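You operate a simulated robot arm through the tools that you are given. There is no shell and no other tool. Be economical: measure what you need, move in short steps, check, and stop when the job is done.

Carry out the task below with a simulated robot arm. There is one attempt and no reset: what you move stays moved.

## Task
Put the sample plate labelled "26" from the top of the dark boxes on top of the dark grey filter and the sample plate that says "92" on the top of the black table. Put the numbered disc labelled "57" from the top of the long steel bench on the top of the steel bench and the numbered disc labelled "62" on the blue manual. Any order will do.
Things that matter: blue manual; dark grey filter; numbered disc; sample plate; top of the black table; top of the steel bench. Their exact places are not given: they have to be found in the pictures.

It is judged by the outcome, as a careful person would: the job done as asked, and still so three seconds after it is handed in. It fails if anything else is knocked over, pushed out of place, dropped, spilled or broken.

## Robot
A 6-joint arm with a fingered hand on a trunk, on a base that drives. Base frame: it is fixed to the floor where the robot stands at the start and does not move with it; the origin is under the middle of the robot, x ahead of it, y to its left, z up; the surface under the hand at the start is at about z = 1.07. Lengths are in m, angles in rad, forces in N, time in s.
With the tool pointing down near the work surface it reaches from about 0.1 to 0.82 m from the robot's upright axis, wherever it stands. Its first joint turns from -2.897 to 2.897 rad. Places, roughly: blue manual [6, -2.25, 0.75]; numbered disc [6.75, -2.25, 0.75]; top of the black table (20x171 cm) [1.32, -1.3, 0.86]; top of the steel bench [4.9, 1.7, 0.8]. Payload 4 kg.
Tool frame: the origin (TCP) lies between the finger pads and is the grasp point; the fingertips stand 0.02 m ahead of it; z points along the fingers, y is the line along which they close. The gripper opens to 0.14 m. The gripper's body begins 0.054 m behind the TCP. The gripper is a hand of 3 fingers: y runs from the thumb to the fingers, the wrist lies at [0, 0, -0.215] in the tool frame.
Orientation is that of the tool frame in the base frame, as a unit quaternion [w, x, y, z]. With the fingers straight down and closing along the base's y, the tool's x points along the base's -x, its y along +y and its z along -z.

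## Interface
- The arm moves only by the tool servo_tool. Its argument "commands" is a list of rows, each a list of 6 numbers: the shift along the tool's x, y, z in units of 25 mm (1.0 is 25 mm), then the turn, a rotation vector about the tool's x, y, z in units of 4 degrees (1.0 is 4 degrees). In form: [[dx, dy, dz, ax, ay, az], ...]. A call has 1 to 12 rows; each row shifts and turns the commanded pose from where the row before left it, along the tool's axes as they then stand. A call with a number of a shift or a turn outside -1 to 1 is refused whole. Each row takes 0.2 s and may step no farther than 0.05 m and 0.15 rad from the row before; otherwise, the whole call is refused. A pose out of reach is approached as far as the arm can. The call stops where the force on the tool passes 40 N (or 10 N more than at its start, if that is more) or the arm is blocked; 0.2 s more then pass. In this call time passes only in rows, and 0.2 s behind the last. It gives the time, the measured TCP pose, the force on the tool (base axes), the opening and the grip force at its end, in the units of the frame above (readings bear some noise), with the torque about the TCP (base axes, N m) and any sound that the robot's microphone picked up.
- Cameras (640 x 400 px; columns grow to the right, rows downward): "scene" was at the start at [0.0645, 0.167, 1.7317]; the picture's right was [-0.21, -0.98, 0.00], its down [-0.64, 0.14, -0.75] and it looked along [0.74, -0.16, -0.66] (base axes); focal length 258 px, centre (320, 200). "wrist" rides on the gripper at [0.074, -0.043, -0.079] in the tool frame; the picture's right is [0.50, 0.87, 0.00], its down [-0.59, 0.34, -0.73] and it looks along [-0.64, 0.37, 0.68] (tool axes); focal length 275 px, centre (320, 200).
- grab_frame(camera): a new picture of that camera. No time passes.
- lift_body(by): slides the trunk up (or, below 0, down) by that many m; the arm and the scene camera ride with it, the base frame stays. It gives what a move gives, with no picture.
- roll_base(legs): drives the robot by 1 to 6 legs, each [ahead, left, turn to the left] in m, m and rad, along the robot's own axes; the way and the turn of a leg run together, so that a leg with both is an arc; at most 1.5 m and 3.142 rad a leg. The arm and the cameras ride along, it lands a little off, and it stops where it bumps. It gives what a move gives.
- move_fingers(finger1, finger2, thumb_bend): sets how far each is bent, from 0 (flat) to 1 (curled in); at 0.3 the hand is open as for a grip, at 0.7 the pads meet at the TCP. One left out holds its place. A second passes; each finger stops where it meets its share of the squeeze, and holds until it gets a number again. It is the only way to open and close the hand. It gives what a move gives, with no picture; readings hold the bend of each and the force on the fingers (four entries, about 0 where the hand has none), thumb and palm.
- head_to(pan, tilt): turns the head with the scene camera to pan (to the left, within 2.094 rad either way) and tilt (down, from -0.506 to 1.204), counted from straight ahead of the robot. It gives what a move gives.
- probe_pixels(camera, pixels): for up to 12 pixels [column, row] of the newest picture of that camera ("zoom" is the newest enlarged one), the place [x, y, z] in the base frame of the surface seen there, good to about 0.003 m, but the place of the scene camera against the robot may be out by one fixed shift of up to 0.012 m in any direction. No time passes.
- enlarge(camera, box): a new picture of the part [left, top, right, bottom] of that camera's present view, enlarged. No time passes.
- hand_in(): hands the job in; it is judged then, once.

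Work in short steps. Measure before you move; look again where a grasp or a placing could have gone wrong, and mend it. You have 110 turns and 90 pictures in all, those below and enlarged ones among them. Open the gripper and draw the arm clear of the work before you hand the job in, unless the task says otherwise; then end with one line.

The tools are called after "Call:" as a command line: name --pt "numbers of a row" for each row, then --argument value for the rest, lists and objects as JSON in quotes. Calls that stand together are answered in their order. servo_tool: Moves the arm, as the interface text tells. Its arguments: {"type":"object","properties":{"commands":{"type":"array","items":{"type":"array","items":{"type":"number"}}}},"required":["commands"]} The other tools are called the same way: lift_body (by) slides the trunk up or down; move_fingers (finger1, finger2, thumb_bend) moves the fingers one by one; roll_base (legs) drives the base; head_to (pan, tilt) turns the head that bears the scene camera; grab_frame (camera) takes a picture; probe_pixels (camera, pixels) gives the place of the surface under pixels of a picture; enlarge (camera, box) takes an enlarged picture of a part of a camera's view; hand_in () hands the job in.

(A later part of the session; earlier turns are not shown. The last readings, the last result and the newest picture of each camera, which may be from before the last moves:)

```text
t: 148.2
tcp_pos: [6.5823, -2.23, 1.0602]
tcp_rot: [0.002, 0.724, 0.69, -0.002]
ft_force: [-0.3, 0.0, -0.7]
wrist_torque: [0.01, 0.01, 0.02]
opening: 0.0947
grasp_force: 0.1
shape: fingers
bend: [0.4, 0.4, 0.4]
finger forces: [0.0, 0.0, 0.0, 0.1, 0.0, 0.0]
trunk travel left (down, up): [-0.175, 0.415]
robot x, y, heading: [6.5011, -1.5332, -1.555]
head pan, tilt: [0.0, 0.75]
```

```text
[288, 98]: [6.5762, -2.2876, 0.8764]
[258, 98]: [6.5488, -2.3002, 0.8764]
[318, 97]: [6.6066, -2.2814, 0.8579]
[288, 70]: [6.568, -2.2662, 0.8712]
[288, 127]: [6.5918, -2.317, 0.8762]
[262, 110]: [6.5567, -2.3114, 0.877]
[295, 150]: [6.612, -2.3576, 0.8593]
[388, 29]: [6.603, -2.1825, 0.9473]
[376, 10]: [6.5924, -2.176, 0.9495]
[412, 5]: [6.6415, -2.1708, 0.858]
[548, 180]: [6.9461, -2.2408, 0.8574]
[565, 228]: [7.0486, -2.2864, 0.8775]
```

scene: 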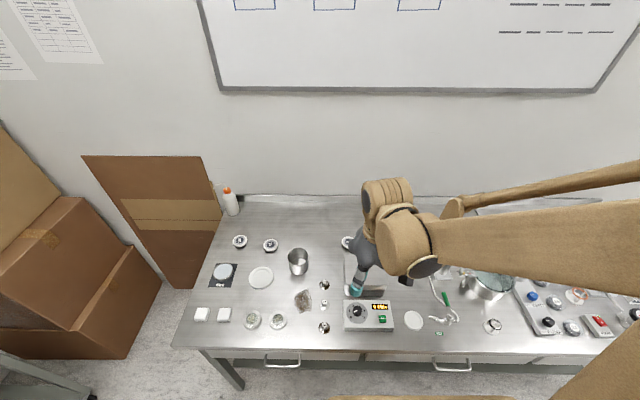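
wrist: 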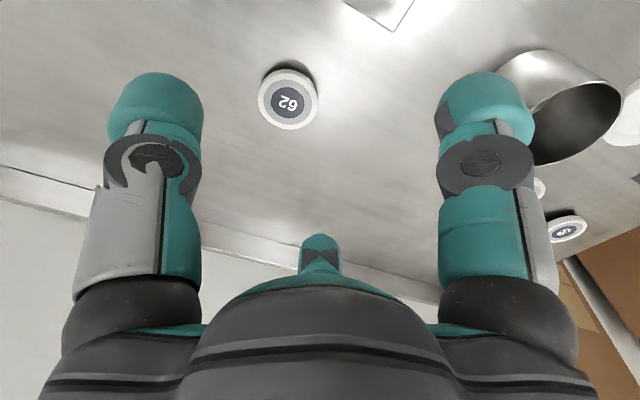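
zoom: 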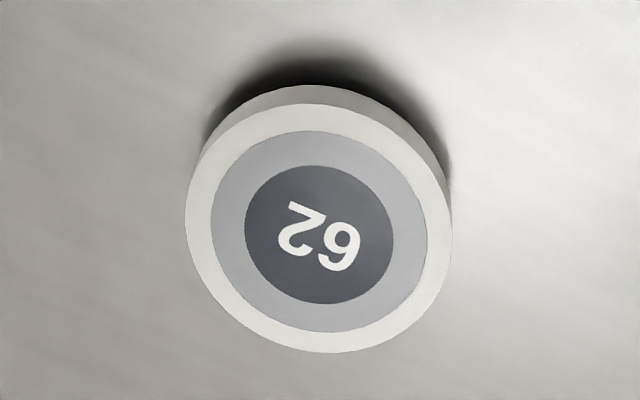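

Disc 62: centre ≈(6.578,-2.290), diameter ≈60 mm, top 0.8765. A lidded steel box (corner (6.60,-2.18), top 0.948) would come near the wrist camera, so I turn the hand -90° about its axis first.

Call:
servo_tool --pt "0 0 0 0 0 -1" --pt "0 0 0 0 0 -1" --pt "0 0 0 0 0 -1" --pt "0 0 0 0 0 -1" --pt "0 0 0 0 0 -1" --pt "0 0 0 0 0 -1" --pt "0 0 0 0 0 -1" --pt "0 0 0 0 0 -1" --pt "0 0 0 0 0 -1" --pt "0 0 0 0 0 -1" --pt "0 0 0 0 0 -1" --pt "0 0 0 0 0 -1"

Call:
servo_tool --pt "0 -0.2 0 0 0 -1" --pt "0 -0.2 0 0 0 -1" --pt "0 -0.2 0 0 0 -1" --pt "0 -0.2 0 0 0 -1" --pt "0 -0.2 0 0 0 -1" --pt "0 -0.2 0 0 0 -1" --pt "0 -0.2 0 0 0 -1" --pt "0 -0.2 0 0 0 -1" --pt "0 -0.2 0 0 0 -1" --pt "0 -0.2 0 0 0 -1" --pt "0 -0.2 0 0 0 -0.5"

Call:
grab_frame --camera "wrist"

```text
t: 150.8
tcp_pos: [6.5812, -2.2292, 1.0618]
tcp_rot: [0.0, 0.379, 0.925, -0.004]
ft_force: [-0.6, -0.2, -0.3]
wrist_torque: [0.03, 0.0, -0.02]
opening: 0.0947
grasp_force: 0.1
shape: fingers
bend: [0.4, 0.4, 0.4]
finger forces: [0.1, 0.0, 0.0, 0.1, 0.0, 0.0]
trunk travel left (down, up): [-0.175, 0.415]
robot x, y, heading: [6.5008, -1.5325, -1.552]
head pan, tilt: [0.0, 0.75]
```

```text
t: 153.2
tcp_pos: [6.5601, -2.2777, 1.0604]
tcp_rot: [0.0, 0.025, 1.0, -0.003]
ft_force: [0.5, 0.3, -1.0]
wrist_torque: [-0.02, 0.01, 0.0]
opening: 0.0948
grasp_force: 0.0
shape: fingers
bend: [0.4, 0.4, 0.4]
finger forces: [0.0, 0.1, 0.1, 0.0, 0.1, 0.0]
trunk travel left (down, up): [-0.175, 0.415]
robot x, y, heading: [6.5017, -1.5377, -1.559]
head pan, tilt: [0.0, 0.75]
```

```text
36 pictures are left
```

wrist: 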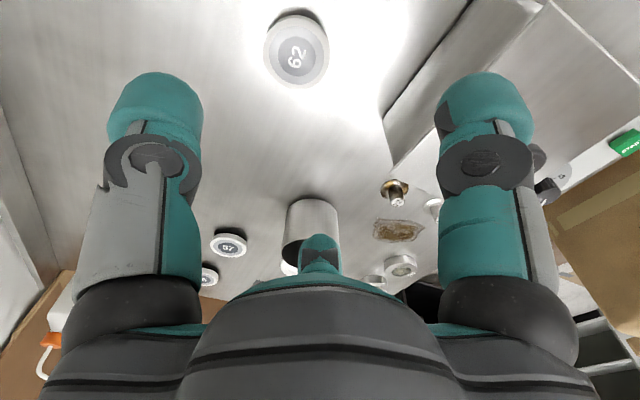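

I re-measure the disc (centre ~(296,52)) and the box edge here.

Call:
probe_pixels --camera "wrist" --pixels '[[296, 53], [265, 53], [327, 53], [296, 25], [296, 82], [385, 120], [395, 165], [470, 5], [540, 10], [228, 243], [212, 240], [246, 245]]'

```text
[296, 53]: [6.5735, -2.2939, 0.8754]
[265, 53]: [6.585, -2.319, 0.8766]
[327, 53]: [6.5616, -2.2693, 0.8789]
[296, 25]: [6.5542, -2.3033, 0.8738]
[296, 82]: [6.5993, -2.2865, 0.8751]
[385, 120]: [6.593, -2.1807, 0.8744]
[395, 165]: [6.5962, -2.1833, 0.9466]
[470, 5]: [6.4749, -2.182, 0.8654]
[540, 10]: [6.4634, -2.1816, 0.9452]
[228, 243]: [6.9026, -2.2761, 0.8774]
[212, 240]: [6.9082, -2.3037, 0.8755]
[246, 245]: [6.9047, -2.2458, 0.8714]
```

Disc centre ≈(6.576,-2.2925). I align and descend in two stages to TCP z≈0.892.

Call:
servo_tool --pt "-0.34 -0.28 0.6 0 0 0" --pt "-0.33 -0.27 0.8 0 0 0" --pt "0 0 0.9 0 0 0" --pt "0 0 0.9 0 0 0" --pt "0 0 0.9 0 0 0" --pt "0 0 0.8 0 0 0" --pt "0 0 0.5 0 0 0"

Call:
grab_frame --camera "wrist"

```text
t: 154.8
tcp_pos: [6.5755, -2.2935, 0.9264]
tcp_rot: [-0.001, 0.023, 1.0, -0.002]
ft_force: [0.2, -1.1, 0.4]
wrist_torque: [0.02, -0.01, 0.02]
opening: 0.0946
grasp_force: 0.1
shape: fingers
bend: [0.4, 0.4, 0.4]
finger forces: [0.1, 0.2, 0.1, 0.1, 0.1, 0.0]
trunk travel left (down, up): [-0.175, 0.415]
robot x, y, heading: [6.5029, -1.5315, -1.558]
head pan, tilt: [0.0, 0.75]
```

```text
35 pictures are left
```

wrist: 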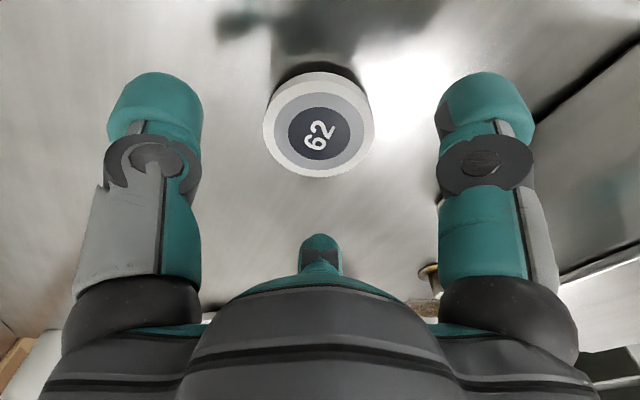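

Centred and clear. I descend the remaining ~34 mm and close gently.

Call:
servo_tool --pt "0 0 0.6 0 0 0" --pt "0 0 0.5 0 0 0" --pt "0 0 0.25 0 0 0"

Call:
move_fingers --finger1 0.7 --finger2 0.7 --thumb_bend 0.7

Call:
enlarge --camera "wrist" --box '[160, 60, 480, 260]'

```text
t: 155.6
tcp_pos: [6.5746, -2.2931, 0.8925]
tcp_rot: [0.0, 0.024, 1.0, -0.003]
ft_force: [-0.5, 0.2, 0.5]
wrist_torque: [-0.06, -0.02, 0.02]
opening: 0.0946
grasp_force: 0.0
shape: fingers
bend: [0.4, 0.4, 0.4]
finger forces: [0.0, 0.1, 0.0, 0.1, 0.0, 0.0]
trunk travel left (down, up): [-0.175, 0.415]
robot x, y, heading: [6.4987, -1.5298, -1.558]
head pan, tilt: [0.0, 0.75]
```

```text
t: 156.6
tcp_pos: [6.5762, -2.294, 0.8931]
tcp_rot: [0.0, 0.024, 1.0, -0.003]
ft_force: [-1.5, -0.5, 2.9]
wrist_torque: [0.01, 0.0, 0.0]
opening: 0.0363
grasp_force: 18.0
shape: fingers
bend: [0.57, 0.5, 0.63]
finger forces: [7.9, 10.6, 0.0, 0.1, 16.8, 0.1]
trunk travel left (down, up): [-0.175, 0.415]
robot x, y, heading: [6.5015, -1.5306, -1.558]
head pan, tilt: [0.0, 0.75]
```

```text
2.00 times, centred on (320, 160) of wrist
```

zoom: 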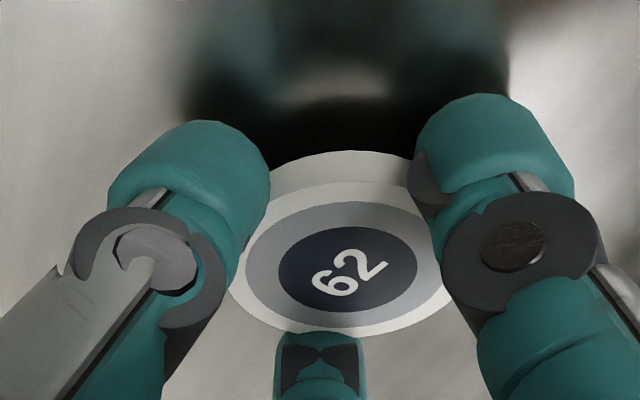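

Disc 62 is gripped (18 N). I lift and check.

Call:
servo_tool --pt "0 0 -0.2 0 0 0" --pt "0 0 -0.5 0 0 0" --pt "0 0 -0.8 0 0 0" --pt "0 0 -0.9 0 0 0" --pt "0 0 -0.9 0 0 0" --pt "0 0 -0.9 0 0 0" --pt "0 0 -0.9 0 0 0"

Call:
grab_frame --camera "wrist"

Call:
grab_frame --camera "scene"

```text
t: 158.2
tcp_pos: [6.575, -2.2936, 1.0194]
tcp_rot: [-0.001, 0.024, 1.0, -0.004]
ft_force: [-0.5, 0.7, -1.5]
wrist_torque: [0.0, 0.0, 0.0]
opening: 0.0316
grasp_force: 15.4
shape: fingers
bend: [0.58, 0.49, 0.65]
finger forces: [6.2, 11.8, 0.1, 0.0, 12.9, 0.0]
trunk travel left (down, up): [-0.175, 0.415]
robot x, y, heading: [6.5015, -1.5296, -1.557]
head pan, tilt: [0.0, 0.75]
```

```text
33 pictures are left
```

wrist: 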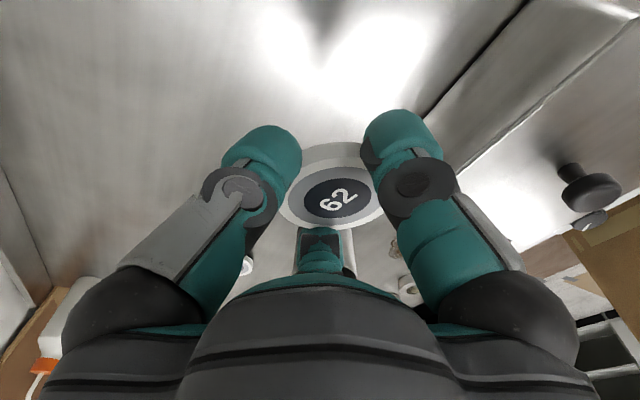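

```text
32 pictures are left
```

scene: 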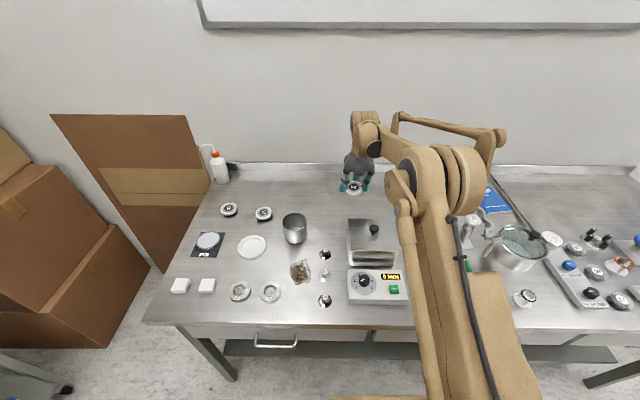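

Held well. I enlarge the manual area (492,198) to find a clear part.

Call:
enlarge --camera "scene" --box '[450, 160, 570, 260]'

```text
4.00 times, centred on (510, 210) of scene
```

zoom: 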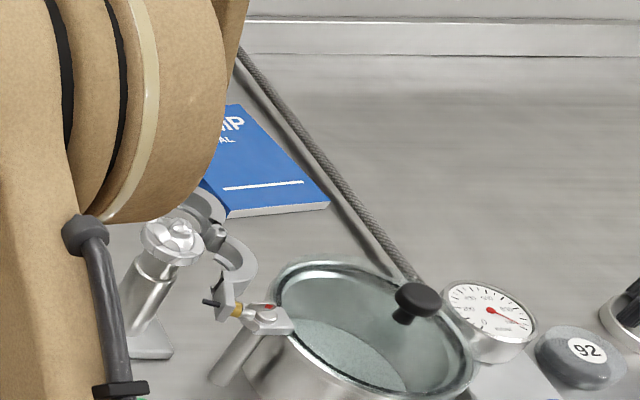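

I probe the manual and its neighbours in this zoom.

Call:
probe_pixels --camera "zoom" --pixels '[[232, 108], [328, 203], [228, 214], [262, 185], [300, 125], [345, 210], [420, 297], [330, 268], [180, 225], [205, 205], [235, 265], [240, 170]]'

```text
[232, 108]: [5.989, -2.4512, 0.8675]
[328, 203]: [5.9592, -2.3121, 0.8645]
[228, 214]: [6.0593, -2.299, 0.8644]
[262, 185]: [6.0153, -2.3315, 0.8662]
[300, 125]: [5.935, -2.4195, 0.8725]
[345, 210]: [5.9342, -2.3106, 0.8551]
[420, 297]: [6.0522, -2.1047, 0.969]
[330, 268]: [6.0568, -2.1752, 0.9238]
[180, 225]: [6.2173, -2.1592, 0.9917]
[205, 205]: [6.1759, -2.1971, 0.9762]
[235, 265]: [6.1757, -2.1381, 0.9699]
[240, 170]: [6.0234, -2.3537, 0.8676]
```

Manual spans about x 5.96–6.08, y -2.30…-2.46. I raise the trunk 0.15, and drive right 0.5 with 0.05 ahead so the manual is in reach.

Call:
lift_body --by 0.15

Call:
roll_base --legs '[[0.05, -0.5, 0]]'

Call:
grab_frame --camera "wrist"

Call:
grab_frame --camera "scene"

```text
t: 160.0
tcp_pos: [6.5758, -2.2937, 1.1697]
tcp_rot: [-0.001, 0.024, 1.0, -0.003]
ft_force: [-0.3, 0.2, -1.2]
wrist_torque: [0.0, -0.02, 0.01]
opening: 0.0318
grasp_force: 15.7
shape: fingers
bend: [0.58, 0.49, 0.65]
finger forces: [6.2, 11.7, 0.0, 0.0, 12.8, 0.0]
trunk travel left (down, up): [-0.325, 0.265]
robot x, y, heading: [6.502, -1.5342, -1.557]
head pan, tilt: [0.0, 0.75]
```

```text
t: 162.9
tcp_pos: [6.078, -2.3522, 1.1701]
tcp_rot: [-0.001, 0.024, 1.0, -0.002]
ft_force: [-0.2, 0.1, -1.3]
wrist_torque: [-0.05, 0.01, -0.01]
opening: 0.0318
grasp_force: 15.4
shape: fingers
bend: [0.58, 0.49, 0.65]
finger forces: [6.4, 11.7, 0.1, 0.0, 12.8, 0.1]
trunk travel left (down, up): [-0.325, 0.265]
robot x, y, heading: [6.004, -1.5919, -1.552]
head pan, tilt: [0.0, 0.75]
```

```text
30 pictures are left
```

wrist: 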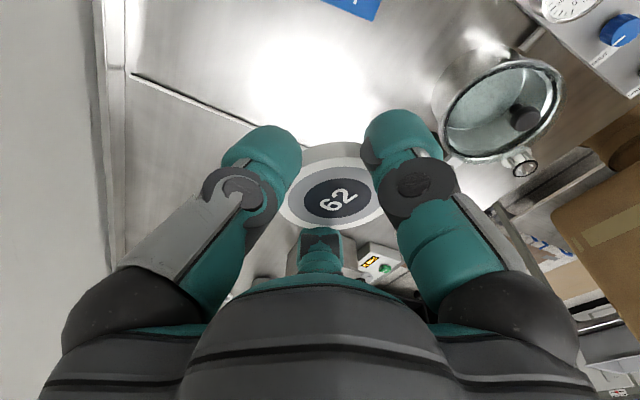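

```text
29 pictures are left
```

scene: 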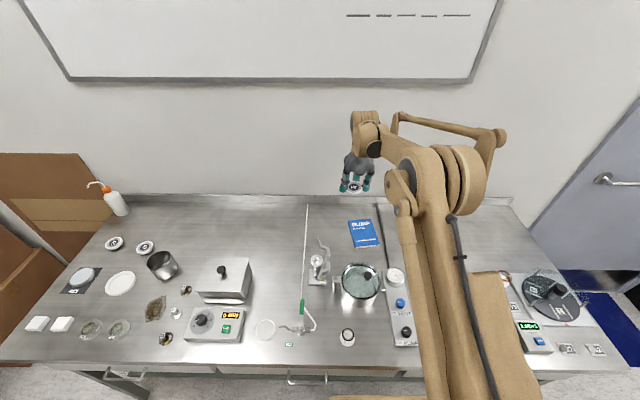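

The manual is now in full view at (363,233). I probe its corners and nearby hoses.

Call:
probe_pixels --camera "scene" --pixels '[[349, 221], [372, 218], [379, 244], [354, 247], [363, 233], [390, 255], [378, 210], [358, 270], [320, 245], [342, 255]]'

Call:
probe_pixels --camera "wrist" --pixels '[[350, 6], [335, 3], [376, 8], [365, 20], [330, 205], [283, 205], [378, 205], [330, 150], [330, 227]]'

```text
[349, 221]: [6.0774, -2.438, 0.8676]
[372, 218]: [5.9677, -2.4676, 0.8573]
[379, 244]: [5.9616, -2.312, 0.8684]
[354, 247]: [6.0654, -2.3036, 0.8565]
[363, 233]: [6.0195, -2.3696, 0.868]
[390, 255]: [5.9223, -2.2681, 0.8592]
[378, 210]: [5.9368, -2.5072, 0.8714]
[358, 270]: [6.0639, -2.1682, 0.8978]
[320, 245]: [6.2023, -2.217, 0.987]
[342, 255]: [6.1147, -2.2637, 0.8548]
```

```text
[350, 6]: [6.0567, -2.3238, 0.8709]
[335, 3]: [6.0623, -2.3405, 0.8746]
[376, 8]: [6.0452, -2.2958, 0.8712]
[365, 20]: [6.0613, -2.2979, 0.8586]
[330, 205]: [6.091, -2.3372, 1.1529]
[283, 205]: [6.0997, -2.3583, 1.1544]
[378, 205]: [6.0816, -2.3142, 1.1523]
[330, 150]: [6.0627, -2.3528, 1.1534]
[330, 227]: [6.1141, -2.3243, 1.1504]
```

Manual centre (6.02,-2.375), top 0.869; the disc in hand is centred at TCP+(0.012,0.014), bottom at TCP−0.0365. I align, then lower the trunk 0.2.

Call:
servo_tool --pt "0.68 -0.355 0 0 0 0" --pt "0.68 -0.355 0 0 0 0" --pt "0.68 -0.355 0 0 0 0" --pt "0.69 -0.355 0 0 0 0"

Call:
lift_body --by -0.2

Call:
grab_frame --camera "wrist"

Call:
enlarge --camera "scene" --box '[300, 130, 420, 230]'

```text
t: 163.9
tcp_pos: [6.0521, -2.3822, 1.1688]
tcp_rot: [-0.003, 0.034, 0.999, -0.004]
ft_force: [-0.4, -0.1, -1.3]
wrist_torque: [-0.02, 0.02, 0.01]
opening: 0.0317
grasp_force: 15.1
shape: fingers
bend: [0.58, 0.49, 0.65]
finger forces: [6.2, 11.7, 0.0, 0.0, 12.8, 0.1]
out of reach, approached as far as the arm can: row 2, 3, 4
trunk travel left (down, up): [-0.325, 0.265]
robot x, y, heading: [6.0041, -1.5903, -1.559]
head pan, tilt: [0.0, 0.75]
```

```text
t: 166.1
tcp_pos: [6.0521, -2.3798, 0.9695]
tcp_rot: [-0.002, 0.034, 0.999, -0.004]
ft_force: [0.3, 0.3, -1.3]
wrist_torque: [0.02, 0.02, -0.02]
opening: 0.0316
grasp_force: 15.7
shape: fingers
bend: [0.58, 0.49, 0.65]
finger forces: [6.2, 11.8, 0.0, 0.0, 12.8, 0.0]
trunk travel left (down, up): [-0.125, 0.465]
robot x, y, heading: [6.0037, -1.5919, -1.555]
head pan, tilt: [0.0, 0.75]
```

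```text
28 pictures are left
```

wrist: 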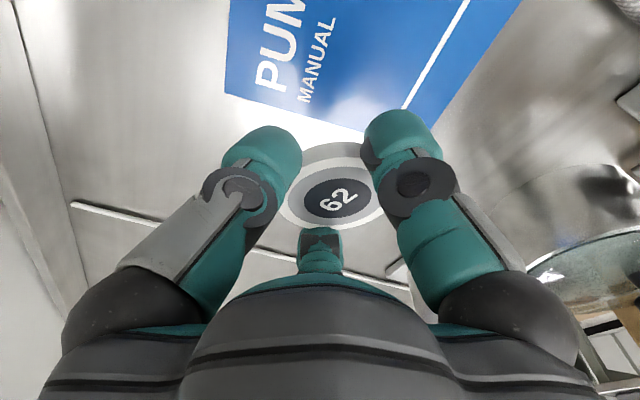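

```text
4.00 times, centred on (360, 180) of scene
```

zoom: 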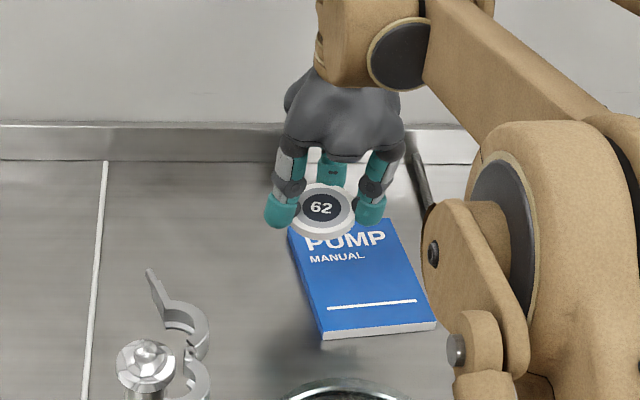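

The arm ran out of reach in x; the disc is at about (6.064,-2.366). I shift the base right 4.5 cm instead, then retract slightly.

Call:
roll_base --legs '[[0, -0.045, 0]]'

Call:
servo_tool --pt "0 0.3 0.2 0 0 0" --pt "0 0.3 0.2 0 0 0"

Call:
grab_frame --camera "wrist"

```text
t: 167.0
tcp_pos: [6.005, -2.3814, 0.9688]
tcp_rot: [-0.002, 0.036, 0.999, -0.003]
ft_force: [0.5, -0.6, -0.8]
wrist_torque: [-0.04, -0.03, 0.0]
opening: 0.0316
grasp_force: 15.2
shape: fingers
bend: [0.58, 0.49, 0.65]
finger forces: [6.2, 11.9, 0.0, 0.1, 12.9, 0.0]
trunk travel left (down, up): [-0.125, 0.465]
robot x, y, heading: [5.9583, -1.5895, -1.551]
head pan, tilt: [0.0, 0.75]
```

```text
t: 167.6
tcp_pos: [6.0058, -2.3659, 0.9593]
tcp_rot: [-0.003, 0.035, 0.999, -0.003]
ft_force: [0.4, 0.5, -1.2]
wrist_torque: [-0.01, 0.02, -0.02]
opening: 0.0314
grasp_force: 14.8
shape: fingers
bend: [0.58, 0.49, 0.65]
finger forces: [6.3, 11.8, 0.0, 0.0, 12.7, 0.0]
trunk travel left (down, up): [-0.125, 0.465]
robot x, y, heading: [5.9622, -1.5876, -1.56]
head pan, tilt: [0.0, 0.75]
```

```text
26 pictures are left
```

wrist: 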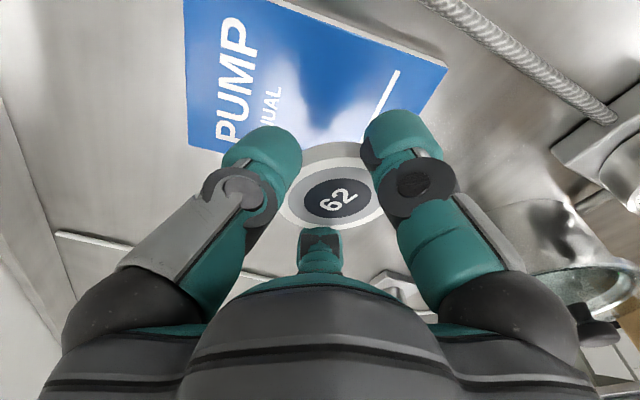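

Disc now centred over the manual at about (6.018,-2.352). I descend to just above contact.

Call:
servo_tool --pt "0 0 0.6 0 0 0" --pt "0 0 0.6 0 0 0" --pt "0 0 0.5 0 0 0" --pt "0 0 0.2 0 0 0"

Call:
servo_tool --pt "0 0 0.1 0 0 0" --pt "0 0 0.08 0 0 0"

```text
t: 168.6
tcp_pos: [6.007, -2.367, 0.9118]
tcp_rot: [-0.001, 0.035, 0.999, -0.004]
ft_force: [-0.3, 0.8, -1.5]
wrist_torque: [-0.04, 0.0, 0.01]
opening: 0.0314
grasp_force: 15.2
shape: fingers
bend: [0.58, 0.49, 0.65]
finger forces: [6.3, 11.8, 0.0, 0.0, 12.8, 0.1]
trunk travel left (down, up): [-0.125, 0.465]
robot x, y, heading: [5.9587, -1.5902, -1.56]
head pan, tilt: [0.0, 0.75]
```

```text
t: 169.2
tcp_pos: [6.0051, -2.3669, 0.9072]
tcp_rot: [-0.002, 0.035, 0.999, -0.003]
ft_force: [-0.3, 0.1, -0.7]
wrist_torque: [-0.02, -0.01, 0.01]
opening: 0.0316
grasp_force: 16.0
shape: fingers
bend: [0.58, 0.49, 0.65]
finger forces: [6.3, 11.8, 0.0, 0.1, 12.8, 0.0]
trunk travel left (down, up): [-0.125, 0.465]
robot x, y, heading: [5.9601, -1.5919, -1.556]
head pan, tilt: [0.0, 0.75]
```

Nearly there; 2 mm more.

Call:
servo_tool --pt "0 0 0.05 0 0 0" --pt "0 0 0.04 0 0 0"

```text
t: 169.8
tcp_pos: [6.0059, -2.3676, 0.9056]
tcp_rot: [-0.003, 0.035, 0.999, -0.003]
ft_force: [0.0, -1.8, 4.5]
wrist_torque: [0.07, -0.09, -0.04]
opening: 0.0314
grasp_force: 17.1
shape: fingers
bend: [0.58, 0.49, 0.65]
finger forces: [6.8, 13.1, 0.1, 0.0, 14.0, 0.0]
trunk travel left (down, up): [-0.125, 0.465]
robot x, y, heading: [5.9597, -1.5928, -1.561]
head pan, tilt: [0.0, 0.75]
```

Contact (4.5 N). I open and rise.

Call:
move_fingers --finger1 0.42 --finger2 0.4 --thumb_bend 0.45

Call:
servo_tool --pt "0 0 -0.3 0 0 0" --pt "0 0 -0.7 0 0 0" --pt "0 0 -0.9 0 0 0" --pt "0 0 -0.9 0 0 0" --pt "0 0 -0.9 0 0 0"

Call:
lift_body --by 0.2

Call:
grab_frame --camera "scene"

Call:
grab_frame --camera "wrist"

```text
t: 170.8
tcp_pos: [6.0063, -2.3671, 0.9047]
tcp_rot: [-0.002, 0.035, 0.999, -0.003]
ft_force: [-0.7, 0.2, 0.2]
wrist_torque: [-0.01, 0.0, -0.01]
opening: 0.0839
grasp_force: 0.1
shape: fingers
bend: [0.42, 0.4, 0.45]
finger forces: [0.0, 0.0, 0.0, 0.0, 0.0, 0.1]
trunk travel left (down, up): [-0.125, 0.465]
robot x, y, heading: [5.9595, -1.5915, -1.557]
head pan, tilt: [0.0, 0.75]
```

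```text
t: 172.0
tcp_pos: [6.0073, -2.3661, 0.9974]
tcp_rot: [-0.002, 0.035, 0.999, -0.003]
ft_force: [0.4, 0.1, 0.1]
wrist_torque: [0.02, 0.01, 0.0]
opening: 0.0835
grasp_force: 0.0
shape: fingers
bend: [0.42, 0.4, 0.45]
finger forces: [0.1, 0.0, 0.1, 0.0, 0.1, 0.1]
trunk travel left (down, up): [-0.125, 0.465]
robot x, y, heading: [5.9584, -1.5861, -1.558]
head pan, tilt: [0.0, 0.75]
```

```text
t: 174.1
tcp_pos: [6.0071, -2.367, 1.1964]
tcp_rot: [-0.003, 0.035, 0.999, -0.004]
ft_force: [-0.1, 0.7, 1.0]
wrist_torque: [0.01, -0.02, 0.03]
opening: 0.0838
grasp_force: 0.1
shape: fingers
bend: [0.42, 0.4, 0.45]
finger forces: [0.0, 0.0, 0.0, 0.0, 0.0, 0.0]
trunk travel left (down, up): [-0.325, 0.265]
robot x, y, heading: [5.9567, -1.588, -1.554]
head pan, tilt: [0.0, 0.75]
```

```text
25 pictures are left
```

scene: 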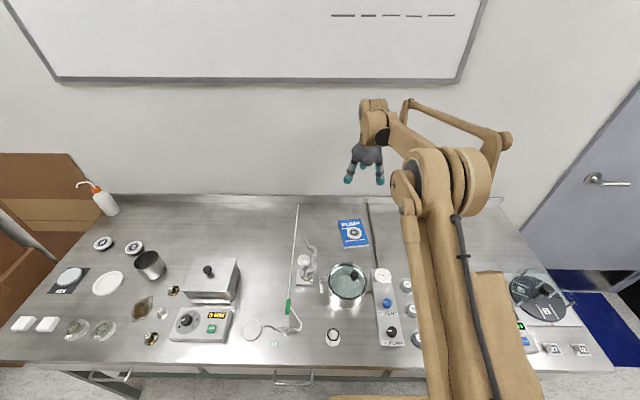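

```text
24 pictures are left
```

wrist: 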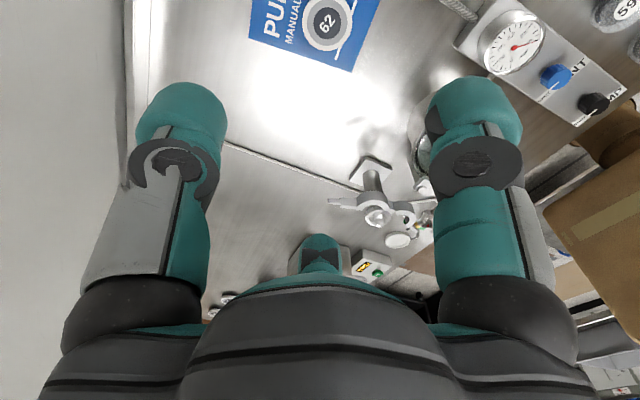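

Disc 62 rests on the manual. Now I drive left 0.89 towards disc 57 at ≈(6.905,-2.275).

Call:
roll_base --legs '[[0, 0.89, 0]]'

Call:
servo_tool --pt "0 0.5 0.5 0 0 0" --pt "0 0.5 0.5 0 0 0" --pt "0 0.5 0.5 0 0 0"

Call:
grab_frame --camera "wrist"

Call:
grab_frame --camera "scene"

```text
t: 178.8
tcp_pos: [6.8953, -2.3569, 1.1968]
tcp_rot: [-0.002, 0.038, 0.999, -0.003]
ft_force: [0.7, 0.1, -0.2]
wrist_torque: [0.0, 0.01, -0.03]
opening: 0.0838
grasp_force: 0.0
shape: fingers
bend: [0.42, 0.4, 0.45]
finger forces: [0.0, 0.1, 0.0, 0.0, 0.0, 0.0]
trunk travel left (down, up): [-0.325, 0.265]
robot x, y, heading: [6.8505, -1.5791, -1.565]
head pan, tilt: [0.0, 0.75]
```

```text
t: 179.7
tcp_pos: [6.8982, -2.3197, 1.1597]
tcp_rot: [-0.003, 0.038, 0.999, -0.004]
ft_force: [-0.2, 0.1, 0.8]
wrist_torque: [0.0, 0.01, 0.01]
opening: 0.0841
grasp_force: 0.0
shape: fingers
bend: [0.42, 0.4, 0.45]
finger forces: [0.1, 0.0, 0.1, 0.1, 0.0, 0.0]
trunk travel left (down, up): [-0.325, 0.265]
robot x, y, heading: [6.8488, -1.582, -1.566]
head pan, tilt: [0.0, 0.75]
```

```text
23 pictures are left
```

wrist: 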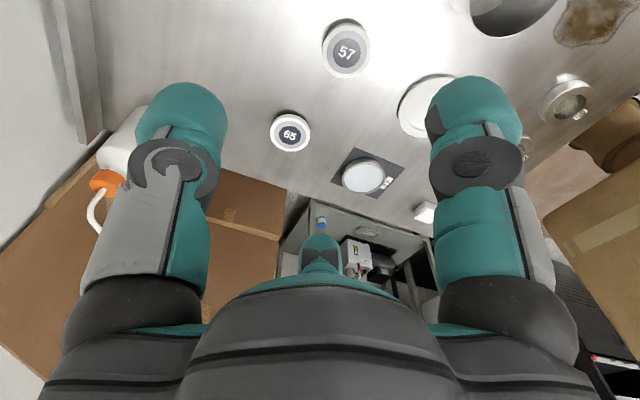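

```text
22 pictures are left
```

scene: 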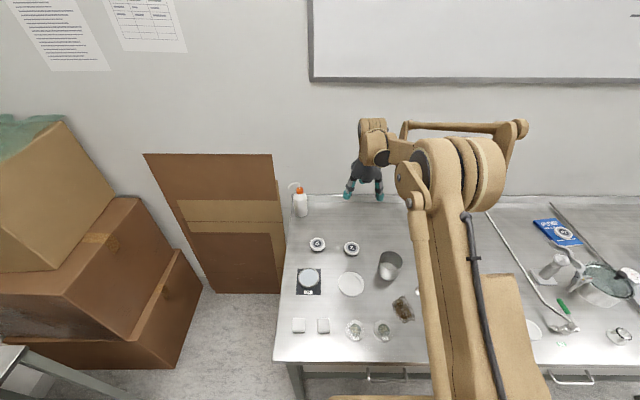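

Disc 57 is at wrist (346,49). I probe its rim and the cup and 65 nearby.

Call:
probe_pixels --camera "wrist" --pixels '[[346, 52], [323, 52], [369, 52], [346, 28], [346, 76], [510, 15], [475, 15], [290, 132], [400, 100], [420, 130], [515, 35]]'

Call:
probe_pixels --camera "scene" --pixels '[[351, 247], [318, 242], [388, 256], [380, 262], [378, 270], [350, 283], [301, 190]]'

```text
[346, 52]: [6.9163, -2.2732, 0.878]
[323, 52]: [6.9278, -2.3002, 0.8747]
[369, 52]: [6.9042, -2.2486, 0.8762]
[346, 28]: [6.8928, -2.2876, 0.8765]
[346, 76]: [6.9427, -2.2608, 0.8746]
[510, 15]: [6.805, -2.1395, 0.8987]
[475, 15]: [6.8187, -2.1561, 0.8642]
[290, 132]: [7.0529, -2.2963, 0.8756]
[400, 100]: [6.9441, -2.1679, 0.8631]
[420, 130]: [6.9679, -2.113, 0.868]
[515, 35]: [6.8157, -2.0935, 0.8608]
```

```text
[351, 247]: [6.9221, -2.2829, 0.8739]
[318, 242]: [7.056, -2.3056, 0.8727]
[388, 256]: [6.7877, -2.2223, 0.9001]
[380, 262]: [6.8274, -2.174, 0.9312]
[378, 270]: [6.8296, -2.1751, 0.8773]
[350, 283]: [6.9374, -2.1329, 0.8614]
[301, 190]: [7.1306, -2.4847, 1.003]
```

Disc 57 centre (6.917,-2.274). The cup lies at 149° from it, right where one finger points, so I turn the hand -60° to put the cup between fingers.

Call:
servo_tool --pt "0 0 0 0 0 -1" --pt "0 0 0 0 0 -1" --pt "0 0 0 0 0 -1" --pt "0 0 0 0 0 -1" --pt "0 0 0 0 0 -1" --pt "0 0 0 0 0 -1" --pt "0 0 0 0 0 -1" --pt "0 0 0 0 0 -1"

Call:
servo_tool --pt "0 0 0 0 0 -1" --pt "0 0 0 0 0 -1" --pt "0 0 0 0 0 -1" --pt "0 0 0 0 0 -1" --pt "0 0 0 0 0 -1" --pt "0 0 0 0 0 -1" --pt "0 0 0 0 0 -1"

Call:
move_fingers --finger1 0.42 --finger2 0.42 --thumb_bend 0.42

```text
t: 181.4
tcp_pos: [6.8972, -2.3191, 1.1586]
tcp_rot: [-0.003, 0.039, 0.999, -0.003]
ft_force: [0.9, -0.8, -0.2]
wrist_torque: [-0.02, 0.0, 0.02]
opening: 0.0839
grasp_force: 0.1
shape: fingers
bend: [0.42, 0.4, 0.45]
finger forces: [0.0, 0.0, 0.0, 0.0, 0.1, 0.0]
out of reach, approached as far as the arm can: row 1, 2, 3, 4, 5, 6, 7, 8
trunk travel left (down, up): [-0.325, 0.265]
robot x, y, heading: [6.8524, -1.58, -1.562]
head pan, tilt: [0.0, 0.75]
```

```text
t: 183.1
tcp_pos: [6.8971, -2.3189, 1.1599]
tcp_rot: [-0.003, 0.038, 0.999, -0.003]
ft_force: [-1.0, 0.5, -0.6]
wrist_torque: [-0.02, 0.03, -0.01]
opening: 0.0842
grasp_force: 0.2
shape: fingers
bend: [0.42, 0.4, 0.45]
finger forces: [0.0, 0.0, 0.0, 0.1, 0.1, 0.0]
out of reach, approached as far as the arm can: row 1, 2, 3, 4, 5, 6, 7
trunk travel left (down, up): [-0.325, 0.265]
robot x, y, heading: [6.8582, -1.5839, -1.557]
head pan, tilt: [0.0, 0.75]
```

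```text
t: 184.1
tcp_pos: [6.8975, -2.3198, 1.1589]
tcp_rot: [-0.003, 0.038, 0.999, -0.004]
ft_force: [0.7, 0.1, 0.4]
wrist_torque: [-0.01, 0.0, -0.01]
opening: 0.0883
grasp_force: 0.2
shape: fingers
bend: [0.42, 0.42, 0.42]
finger forces: [0.0, 0.0, 0.0, 0.0, 0.0, 0.0]
trunk travel left (down, up): [-0.325, 0.265]
robot x, y, heading: [6.8554, -1.5794, -1.566]
head pan, tilt: [0.0, 0.75]
```

That is the wrist limit. I turn the other way by 180° instead, which gives the same finger layout with the camera on the free +x side.

Call:
servo_tool --pt "0 0 0 0 0 1" --pt "0 0 0 0 0 1" --pt "0 0 0 0 0 1" --pt "0 0 0 0 0 1" --pt "0 0 0 0 0 1" --pt "0 0 0 0 0 1" --pt "0 0 0 0 0 1" --pt "0 0 0 0 0 1" --pt "0 0 0 0 0 1" --pt "0 0 0 0 0 1" --pt "0 0 0 0 0 1" --pt "0 0 0 0 0 1"

Call:
servo_tool --pt "0 0 0 0 0 1" --pt "0 0 0 0 0 1" --pt "0 0 0 0 0 1" --pt "0 0 0 0 0 1" --pt "0 0 0 0 0 1" --pt "0 0 0 0 0 1" --pt "0 0 0 0 0 1" --pt "0 0 0 0 0 1" --pt "0 0 0 0 0 1" --pt "0 0 0 0 0 1" --pt "0 0 0 0 0 1" --pt "0 0 0 0 0 1"

Call:
servo_tool --pt "0 0 0 0 0 1" --pt "0 0 0 0 0 1" --pt "0 0 0 0 0 1" --pt "0 0 0 0 0 1" --pt "0 0 0 0 0 1" --pt "0 0 0 0 0 1" --pt "0 0 0 0 0 1" --pt "0 0 0 0 0 1" --pt "0 0 0 0 0 1" --pt "0 0 0 0 0 1" --pt "0 0 0 0 0 1" --pt "0 0 0 0 0 1"

Call:
servo_tool --pt "0 0 0 0 0 1" --pt "0 0 0 0 0 1" --pt "0 0 0 0 0 1" --pt "0 0 0 0 0 1" --pt "0 0 0 0 0 1" --pt "0 0 0 0 0 1" --pt "0 0 0 0 0 1" --pt "0 0 0 0 0 1" --pt "0 0 0 0 0 1"

```text
t: 186.7
tcp_pos: [6.8979, -2.3199, 1.1599]
tcp_rot: [-0.001, 0.442, 0.897, -0.004]
ft_force: [0.0, -0.7, -0.2]
wrist_torque: [0.0, 0.0, 0.03]
opening: 0.0886
grasp_force: 0.1
shape: fingers
bend: [0.42, 0.42, 0.42]
finger forces: [0.1, 0.0, 0.0, 0.1, 0.0, 0.0]
trunk travel left (down, up): [-0.325, 0.265]
robot x, y, heading: [6.854, -1.5846, -1.561]
head pan, tilt: [0.0, 0.75]
```

```text
t: 189.2
tcp_pos: [6.899, -2.3211, 1.16]
tcp_rot: [0.0, 0.768, 0.64, -0.005]
ft_force: [-0.5, -0.1, -1.0]
wrist_torque: [0.03, 0.02, -0.04]
opening: 0.0885
grasp_force: 0.1
shape: fingers
bend: [0.42, 0.42, 0.42]
finger forces: [0.0, 0.0, 0.0, 0.0, 0.2, 0.1]
trunk travel left (down, up): [-0.325, 0.265]
robot x, y, heading: [6.8514, -1.58, -1.562]
head pan, tilt: [0.0, 0.75]
```

```text
t: 191.8
tcp_pos: [6.897, -2.3194, 1.1597]
tcp_rot: [0.002, 0.962, 0.272, -0.004]
ft_force: [0.1, 0.3, -0.5]
wrist_torque: [-0.02, 0.03, 0.01]
opening: 0.0887
grasp_force: 0.1
shape: fingers
bend: [0.42, 0.42, 0.42]
finger forces: [0.1, 0.1, 0.0, 0.0, 0.0, 0.0]
trunk travel left (down, up): [-0.325, 0.265]
robot x, y, heading: [6.8519, -1.5841, -1.569]
head pan, tilt: [0.0, 0.75]
```

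```text
t: 193.8
tcp_pos: [6.8979, -2.3201, 1.1596]
tcp_rot: [0.003, 0.999, -0.039, -0.003]
ft_force: [0.4, -0.4, 0.4]
wrist_torque: [-0.02, -0.02, 0.0]
opening: 0.0885
grasp_force: 0.0
shape: fingers
bend: [0.42, 0.42, 0.42]
finger forces: [0.0, 0.0, 0.1, 0.0, 0.1, 0.1]
trunk travel left (down, up): [-0.325, 0.265]
robot x, y, heading: [6.8519, -1.5821, -1.563]
head pan, tilt: [0.0, 0.75]
```

Turn done. I align over disc 57, lower the trunk 0.2, and check in the wrist camera.

Call:
servo_tool --pt "0.2 -0.63 0 0 0 0" --pt "0.2 -0.63 0 0 0 0" --pt "0.21 -0.64 0 0 0 0"

Call:
lift_body --by -0.2

Call:
grab_frame --camera "wrist"

```text
t: 194.7
tcp_pos: [6.9172, -2.2728, 1.1591]
tcp_rot: [0.003, 0.999, -0.038, -0.003]
ft_force: [-0.2, -0.3, 0.3]
wrist_torque: [0.01, 0.02, -0.03]
opening: 0.0887
grasp_force: 0.0
shape: fingers
bend: [0.42, 0.42, 0.42]
finger forces: [0.0, 0.0, 0.0, 0.1, 0.0, 0.0]
trunk travel left (down, up): [-0.325, 0.265]
robot x, y, heading: [6.8531, -1.582, -1.569]
head pan, tilt: [0.0, 0.75]
```

```text
t: 196.8
tcp_pos: [6.9169, -2.2742, 0.9602]
tcp_rot: [0.004, 0.999, -0.038, -0.002]
ft_force: [-0.1, -0.4, -0.3]
wrist_torque: [-0.04, -0.04, 0.0]
opening: 0.0887
grasp_force: 0.0
shape: fingers
bend: [0.42, 0.42, 0.42]
finger forces: [0.0, 0.0, 0.0, 0.1, 0.0, 0.0]
trunk travel left (down, up): [-0.125, 0.465]
robot x, y, heading: [6.8505, -1.5816, -1.562]
head pan, tilt: [0.0, 0.75]
```

```text
21 pictures are left
```

wrist: 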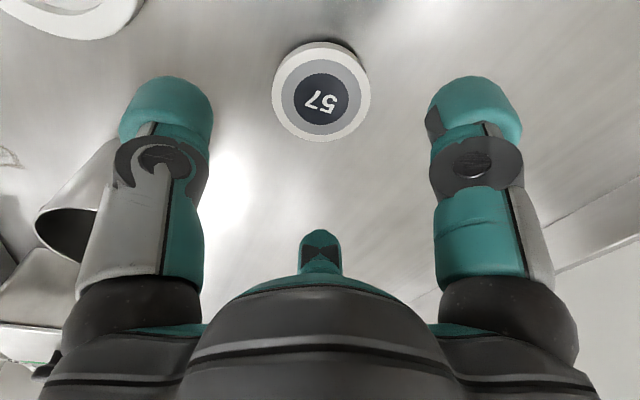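

The disc is centred between the fingers at (321,92); I verify with probes.

Call:
probe_pixels --camera "wrist" --pixels '[[273, 95], [370, 95], [321, 50], [321, 140], [75, 220], [110, 150]]'

```text
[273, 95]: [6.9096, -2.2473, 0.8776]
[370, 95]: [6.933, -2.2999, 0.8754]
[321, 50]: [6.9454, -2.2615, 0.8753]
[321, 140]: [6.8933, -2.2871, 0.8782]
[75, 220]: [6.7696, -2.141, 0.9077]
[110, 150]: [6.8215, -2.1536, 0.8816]
```

Centre (6.920,-2.274). I descend to z≈0.892 and close.

Call:
servo_tool --pt "0.1 0 0.8 0 0 0" --pt "0 0 0.8 0 0 0" --pt "0 0 0.8 0 0 0" --pt "0 0 0.3 0 0 0"

Call:
move_fingers --finger1 0.7 --finger2 0.7 --thumb_bend 0.7

Call:
servo_tool --pt "0 0 -0.2 0 0 0" --pt "0 0 -0.5 0 0 0" --pt "0 0 -0.8 0 0 0" --pt "0 0 -0.9 0 0 0" --pt "0 0 -0.9 0 0 0" --pt "0 0 -0.9 0 0 0"

Call:
grab_frame --camera "wrist"

Call:
grab_frame --camera "scene"

```text
t: 197.8
tcp_pos: [6.9196, -2.2748, 0.8908]
tcp_rot: [0.004, 0.999, -0.038, -0.003]
ft_force: [0.5, -0.3, 0.5]
wrist_torque: [0.0, 0.01, 0.01]
opening: 0.0888
grasp_force: 0.0
shape: fingers
bend: [0.42, 0.42, 0.42]
finger forces: [0.0, 0.0, 0.1, 0.1, 0.0, 0.0]
trunk travel left (down, up): [-0.125, 0.465]
robot x, y, heading: [6.8523, -1.5804, -1.565]
head pan, tilt: [0.0, 0.75]
```

```text
t: 198.8
tcp_pos: [6.9174, -2.2747, 0.8917]
tcp_rot: [0.003, 0.999, -0.038, -0.002]
ft_force: [-0.2, 1.4, 3.1]
wrist_torque: [0.01, -0.07, -0.01]
opening: 0.0492
grasp_force: 18.2
shape: fingers
bend: [0.5, 0.57, 0.63]
finger forces: [11.3, 8.0, 0.0, 0.0, 16.6, 0.0]
trunk travel left (down, up): [-0.125, 0.465]
robot x, y, heading: [6.8522, -1.5788, -1.563]
head pan, tilt: [0.0, 0.75]
```

```text
t: 200.2
tcp_pos: [6.9202, -2.2741, 0.9967]
tcp_rot: [0.003, 0.999, -0.038, -0.002]
ft_force: [0.4, -0.5, -1.2]
wrist_torque: [0.05, 0.01, 0.03]
opening: 0.0494
grasp_force: 17.7
shape: fingers
bend: [0.5, 0.57, 0.63]
finger forces: [11.0, 7.6, 0.0, 0.0, 15.7, 0.1]
trunk travel left (down, up): [-0.125, 0.465]
robot x, y, heading: [6.8535, -1.5794, -1.564]
head pan, tilt: [0.0, 0.75]
```

```text
20 pictures are left
```

wrist: 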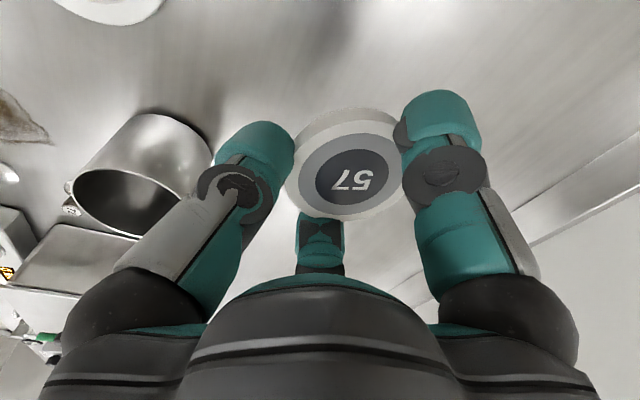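

```text
19 pictures are left
```

scene: 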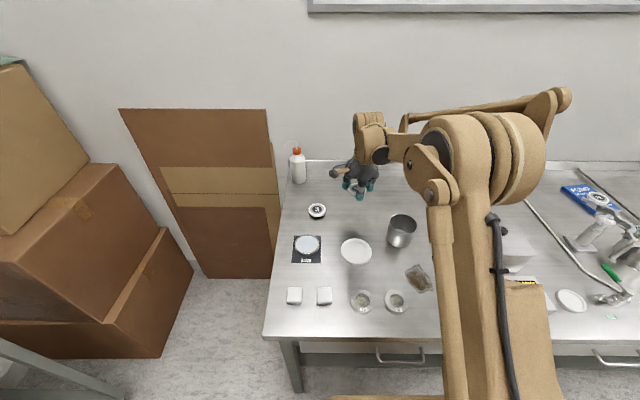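

Disc 57 is held. I raise the trunk, draw the arm back, then reverse from the bench and drive to the steel bench side.

Call:
lift_body --by 0.2

Call:
servo_tool --pt "0 -1 0 0 0 0" --pt "0 -1 0 0 0 0" --pt "0 -1 0 0 0 0" --pt "0 -1 0 0 0 0" --pt "0 -1 0 0 0 0" --pt "0 -1 0 0 0 0" --pt "0 -1 0 0 0 0" --pt "0 -1 0 0 0 0" --pt "0 -1 0 0 0 0" --pt "0 -1 0 0 0 0" --pt "0 -1 0 0 0 0"

Call:
roll_base --legs '[[-0.24, 0, 0], [0, -0.85, 0], [0, -0.85, 0], [-1.4, 0, 0]]'

Call:
head_to --pan -2.0 --tilt 0.6

Call:
grab_frame --camera "scene"

```text
t: 202.4
tcp_pos: [6.921, -2.2755, 1.196]
tcp_rot: [0.004, 0.999, -0.038, -0.003]
ft_force: [-0.1, 0.4, -0.6]
wrist_torque: [0.02, 0.0, -0.02]
opening: 0.0489
grasp_force: 17.3
shape: fingers
bend: [0.5, 0.57, 0.63]
finger forces: [11.0, 7.7, 0.0, 0.0, 15.7, 0.0]
trunk travel left (down, up): [-0.325, 0.265]
robot x, y, heading: [6.8525, -1.5783, -1.563]
head pan, tilt: [0.0, 0.75]
```

```text
t: 204.8
tcp_pos: [6.9409, -1.9995, 1.1944]
tcp_rot: [0.005, 0.999, -0.038, -0.002]
ft_force: [0.4, 0.2, -2.0]
wrist_torque: [0.0, 0.01, -0.01]
opening: 0.049
grasp_force: 17.1
shape: fingers
bend: [0.5, 0.57, 0.63]
finger forces: [11.1, 7.7, 0.0, 0.0, 15.5, 0.0]
trunk travel left (down, up): [-0.325, 0.265]
robot x, y, heading: [6.8496, -1.5794, -1.559]
head pan, tilt: [0.0, 0.75]
```

```text
t: 221.5
tcp_pos: [5.2195, -0.3585, 1.1949]
tcp_rot: [0.003, 0.999, -0.034, -0.003]
ft_force: [0.4, 0.6, -1.6]
wrist_torque: [0.01, 0.01, 0.02]
opening: 0.0488
grasp_force: 16.6
shape: fingers
bend: [0.5, 0.57, 0.63]
finger forces: [11.1, 7.9, 0.0, 0.0, 15.5, 0.0]
trunk travel left (down, up): [-0.325, 0.265]
robot x, y, heading: [5.1252, 0.0627, -1.558]
head pan, tilt: [0.0, 0.75]
```

```text
t: 223.4
tcp_pos: [5.2179, -0.3592, 1.1948]
tcp_rot: [0.004, 0.999, -0.035, -0.003]
ft_force: [-0.3, 0.6, -1.7]
wrist_torque: [0.01, 0.0, 0.0]
opening: 0.0492
grasp_force: 17.2
shape: fingers
bend: [0.5, 0.57, 0.63]
finger forces: [11.1, 7.8, 0.0, 0.0, 15.5, 0.1]
trunk travel left (down, up): [-0.325, 0.265]
robot x, y, heading: [5.1245, 0.0616, -1.559]
head pan, tilt: [-2.0, 0.6]
```

```text
18 pictures are left
```

scene: 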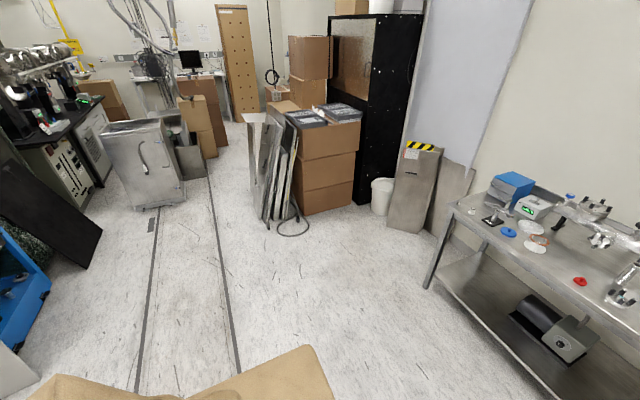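

The steel bench is at right. I turn round to face +y and move a little closer (0.2).

Call:
roll_base --legs '[[0, 0, 3.129], [0.2, 0.15, 0]]'

Call:
head_to --pan 0.15 --tilt 0.7

Call:
grab_frame --camera "scene"

```text
t: 232.5
tcp_pos: [4.8909, 0.6809, 1.194]
tcp_rot: [0.004, 0.042, 0.999, 0.003]
ft_force: [-0.6, 0.6, -1.1]
wrist_torque: [-0.04, 0.0, -0.01]
opening: 0.0482
grasp_force: 16.8
shape: fingers
bend: [0.5, 0.57, 0.64]
finger forces: [11.1, 7.6, 0.1, 0.1, 14.2, 0.1]
trunk travel left (down, up): [-0.325, 0.265]
robot x, y, heading: [4.9799, 0.2601, 1.57]
head pan, tilt: [-2.0, 0.6]
```

```text
t: 234.6
tcp_pos: [4.8921, 0.6808, 1.195]
tcp_rot: [0.004, 0.043, 0.999, 0.003]
ft_force: [0.2, 1.1, -0.8]
wrist_torque: [0.01, 0.01, -0.03]
opening: 0.0484
grasp_force: 16.2
shape: fingers
bend: [0.5, 0.57, 0.64]
finger forces: [11.2, 7.6, 0.0, 0.0, 14.3, 0.0]
trunk travel left (down, up): [-0.325, 0.265]
robot x, y, heading: [4.9787, 0.2578, 1.565]
head pan, tilt: [0.15, 0.7]
```

```text
17 pictures are left
```

scene: 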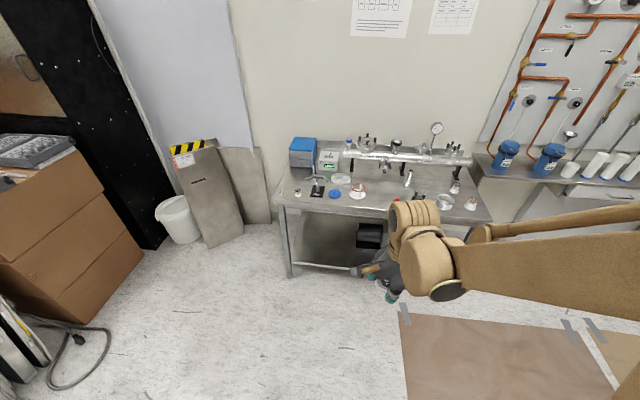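

The bench has free front areas; I enlarge and probe to pick a clear spot.

Call:
enlarge --camera "scene" --box '[265, 125, 505, 275]'

Call:
probe_pixels --camera "scene" --pixels '[[278, 203], [385, 213], [345, 203], [375, 200], [355, 207], [330, 204], [310, 203], [296, 198], [370, 190], [490, 220], [357, 196], [383, 182]]'

```text
2.67 times, centred on (385, 200) of scene
```

zoom: 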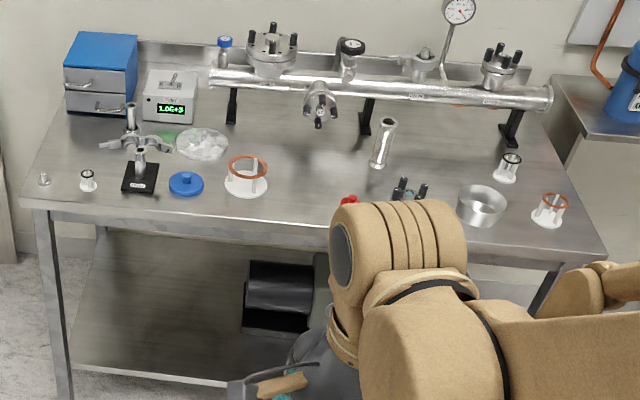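

```text
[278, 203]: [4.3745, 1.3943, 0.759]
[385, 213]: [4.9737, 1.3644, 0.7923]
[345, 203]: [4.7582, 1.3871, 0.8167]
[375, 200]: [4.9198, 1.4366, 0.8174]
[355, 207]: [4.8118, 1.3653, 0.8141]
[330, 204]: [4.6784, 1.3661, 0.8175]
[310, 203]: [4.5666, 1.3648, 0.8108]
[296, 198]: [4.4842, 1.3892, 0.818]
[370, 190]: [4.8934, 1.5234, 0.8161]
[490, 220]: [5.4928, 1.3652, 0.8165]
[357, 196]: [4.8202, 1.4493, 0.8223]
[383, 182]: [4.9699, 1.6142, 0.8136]
```

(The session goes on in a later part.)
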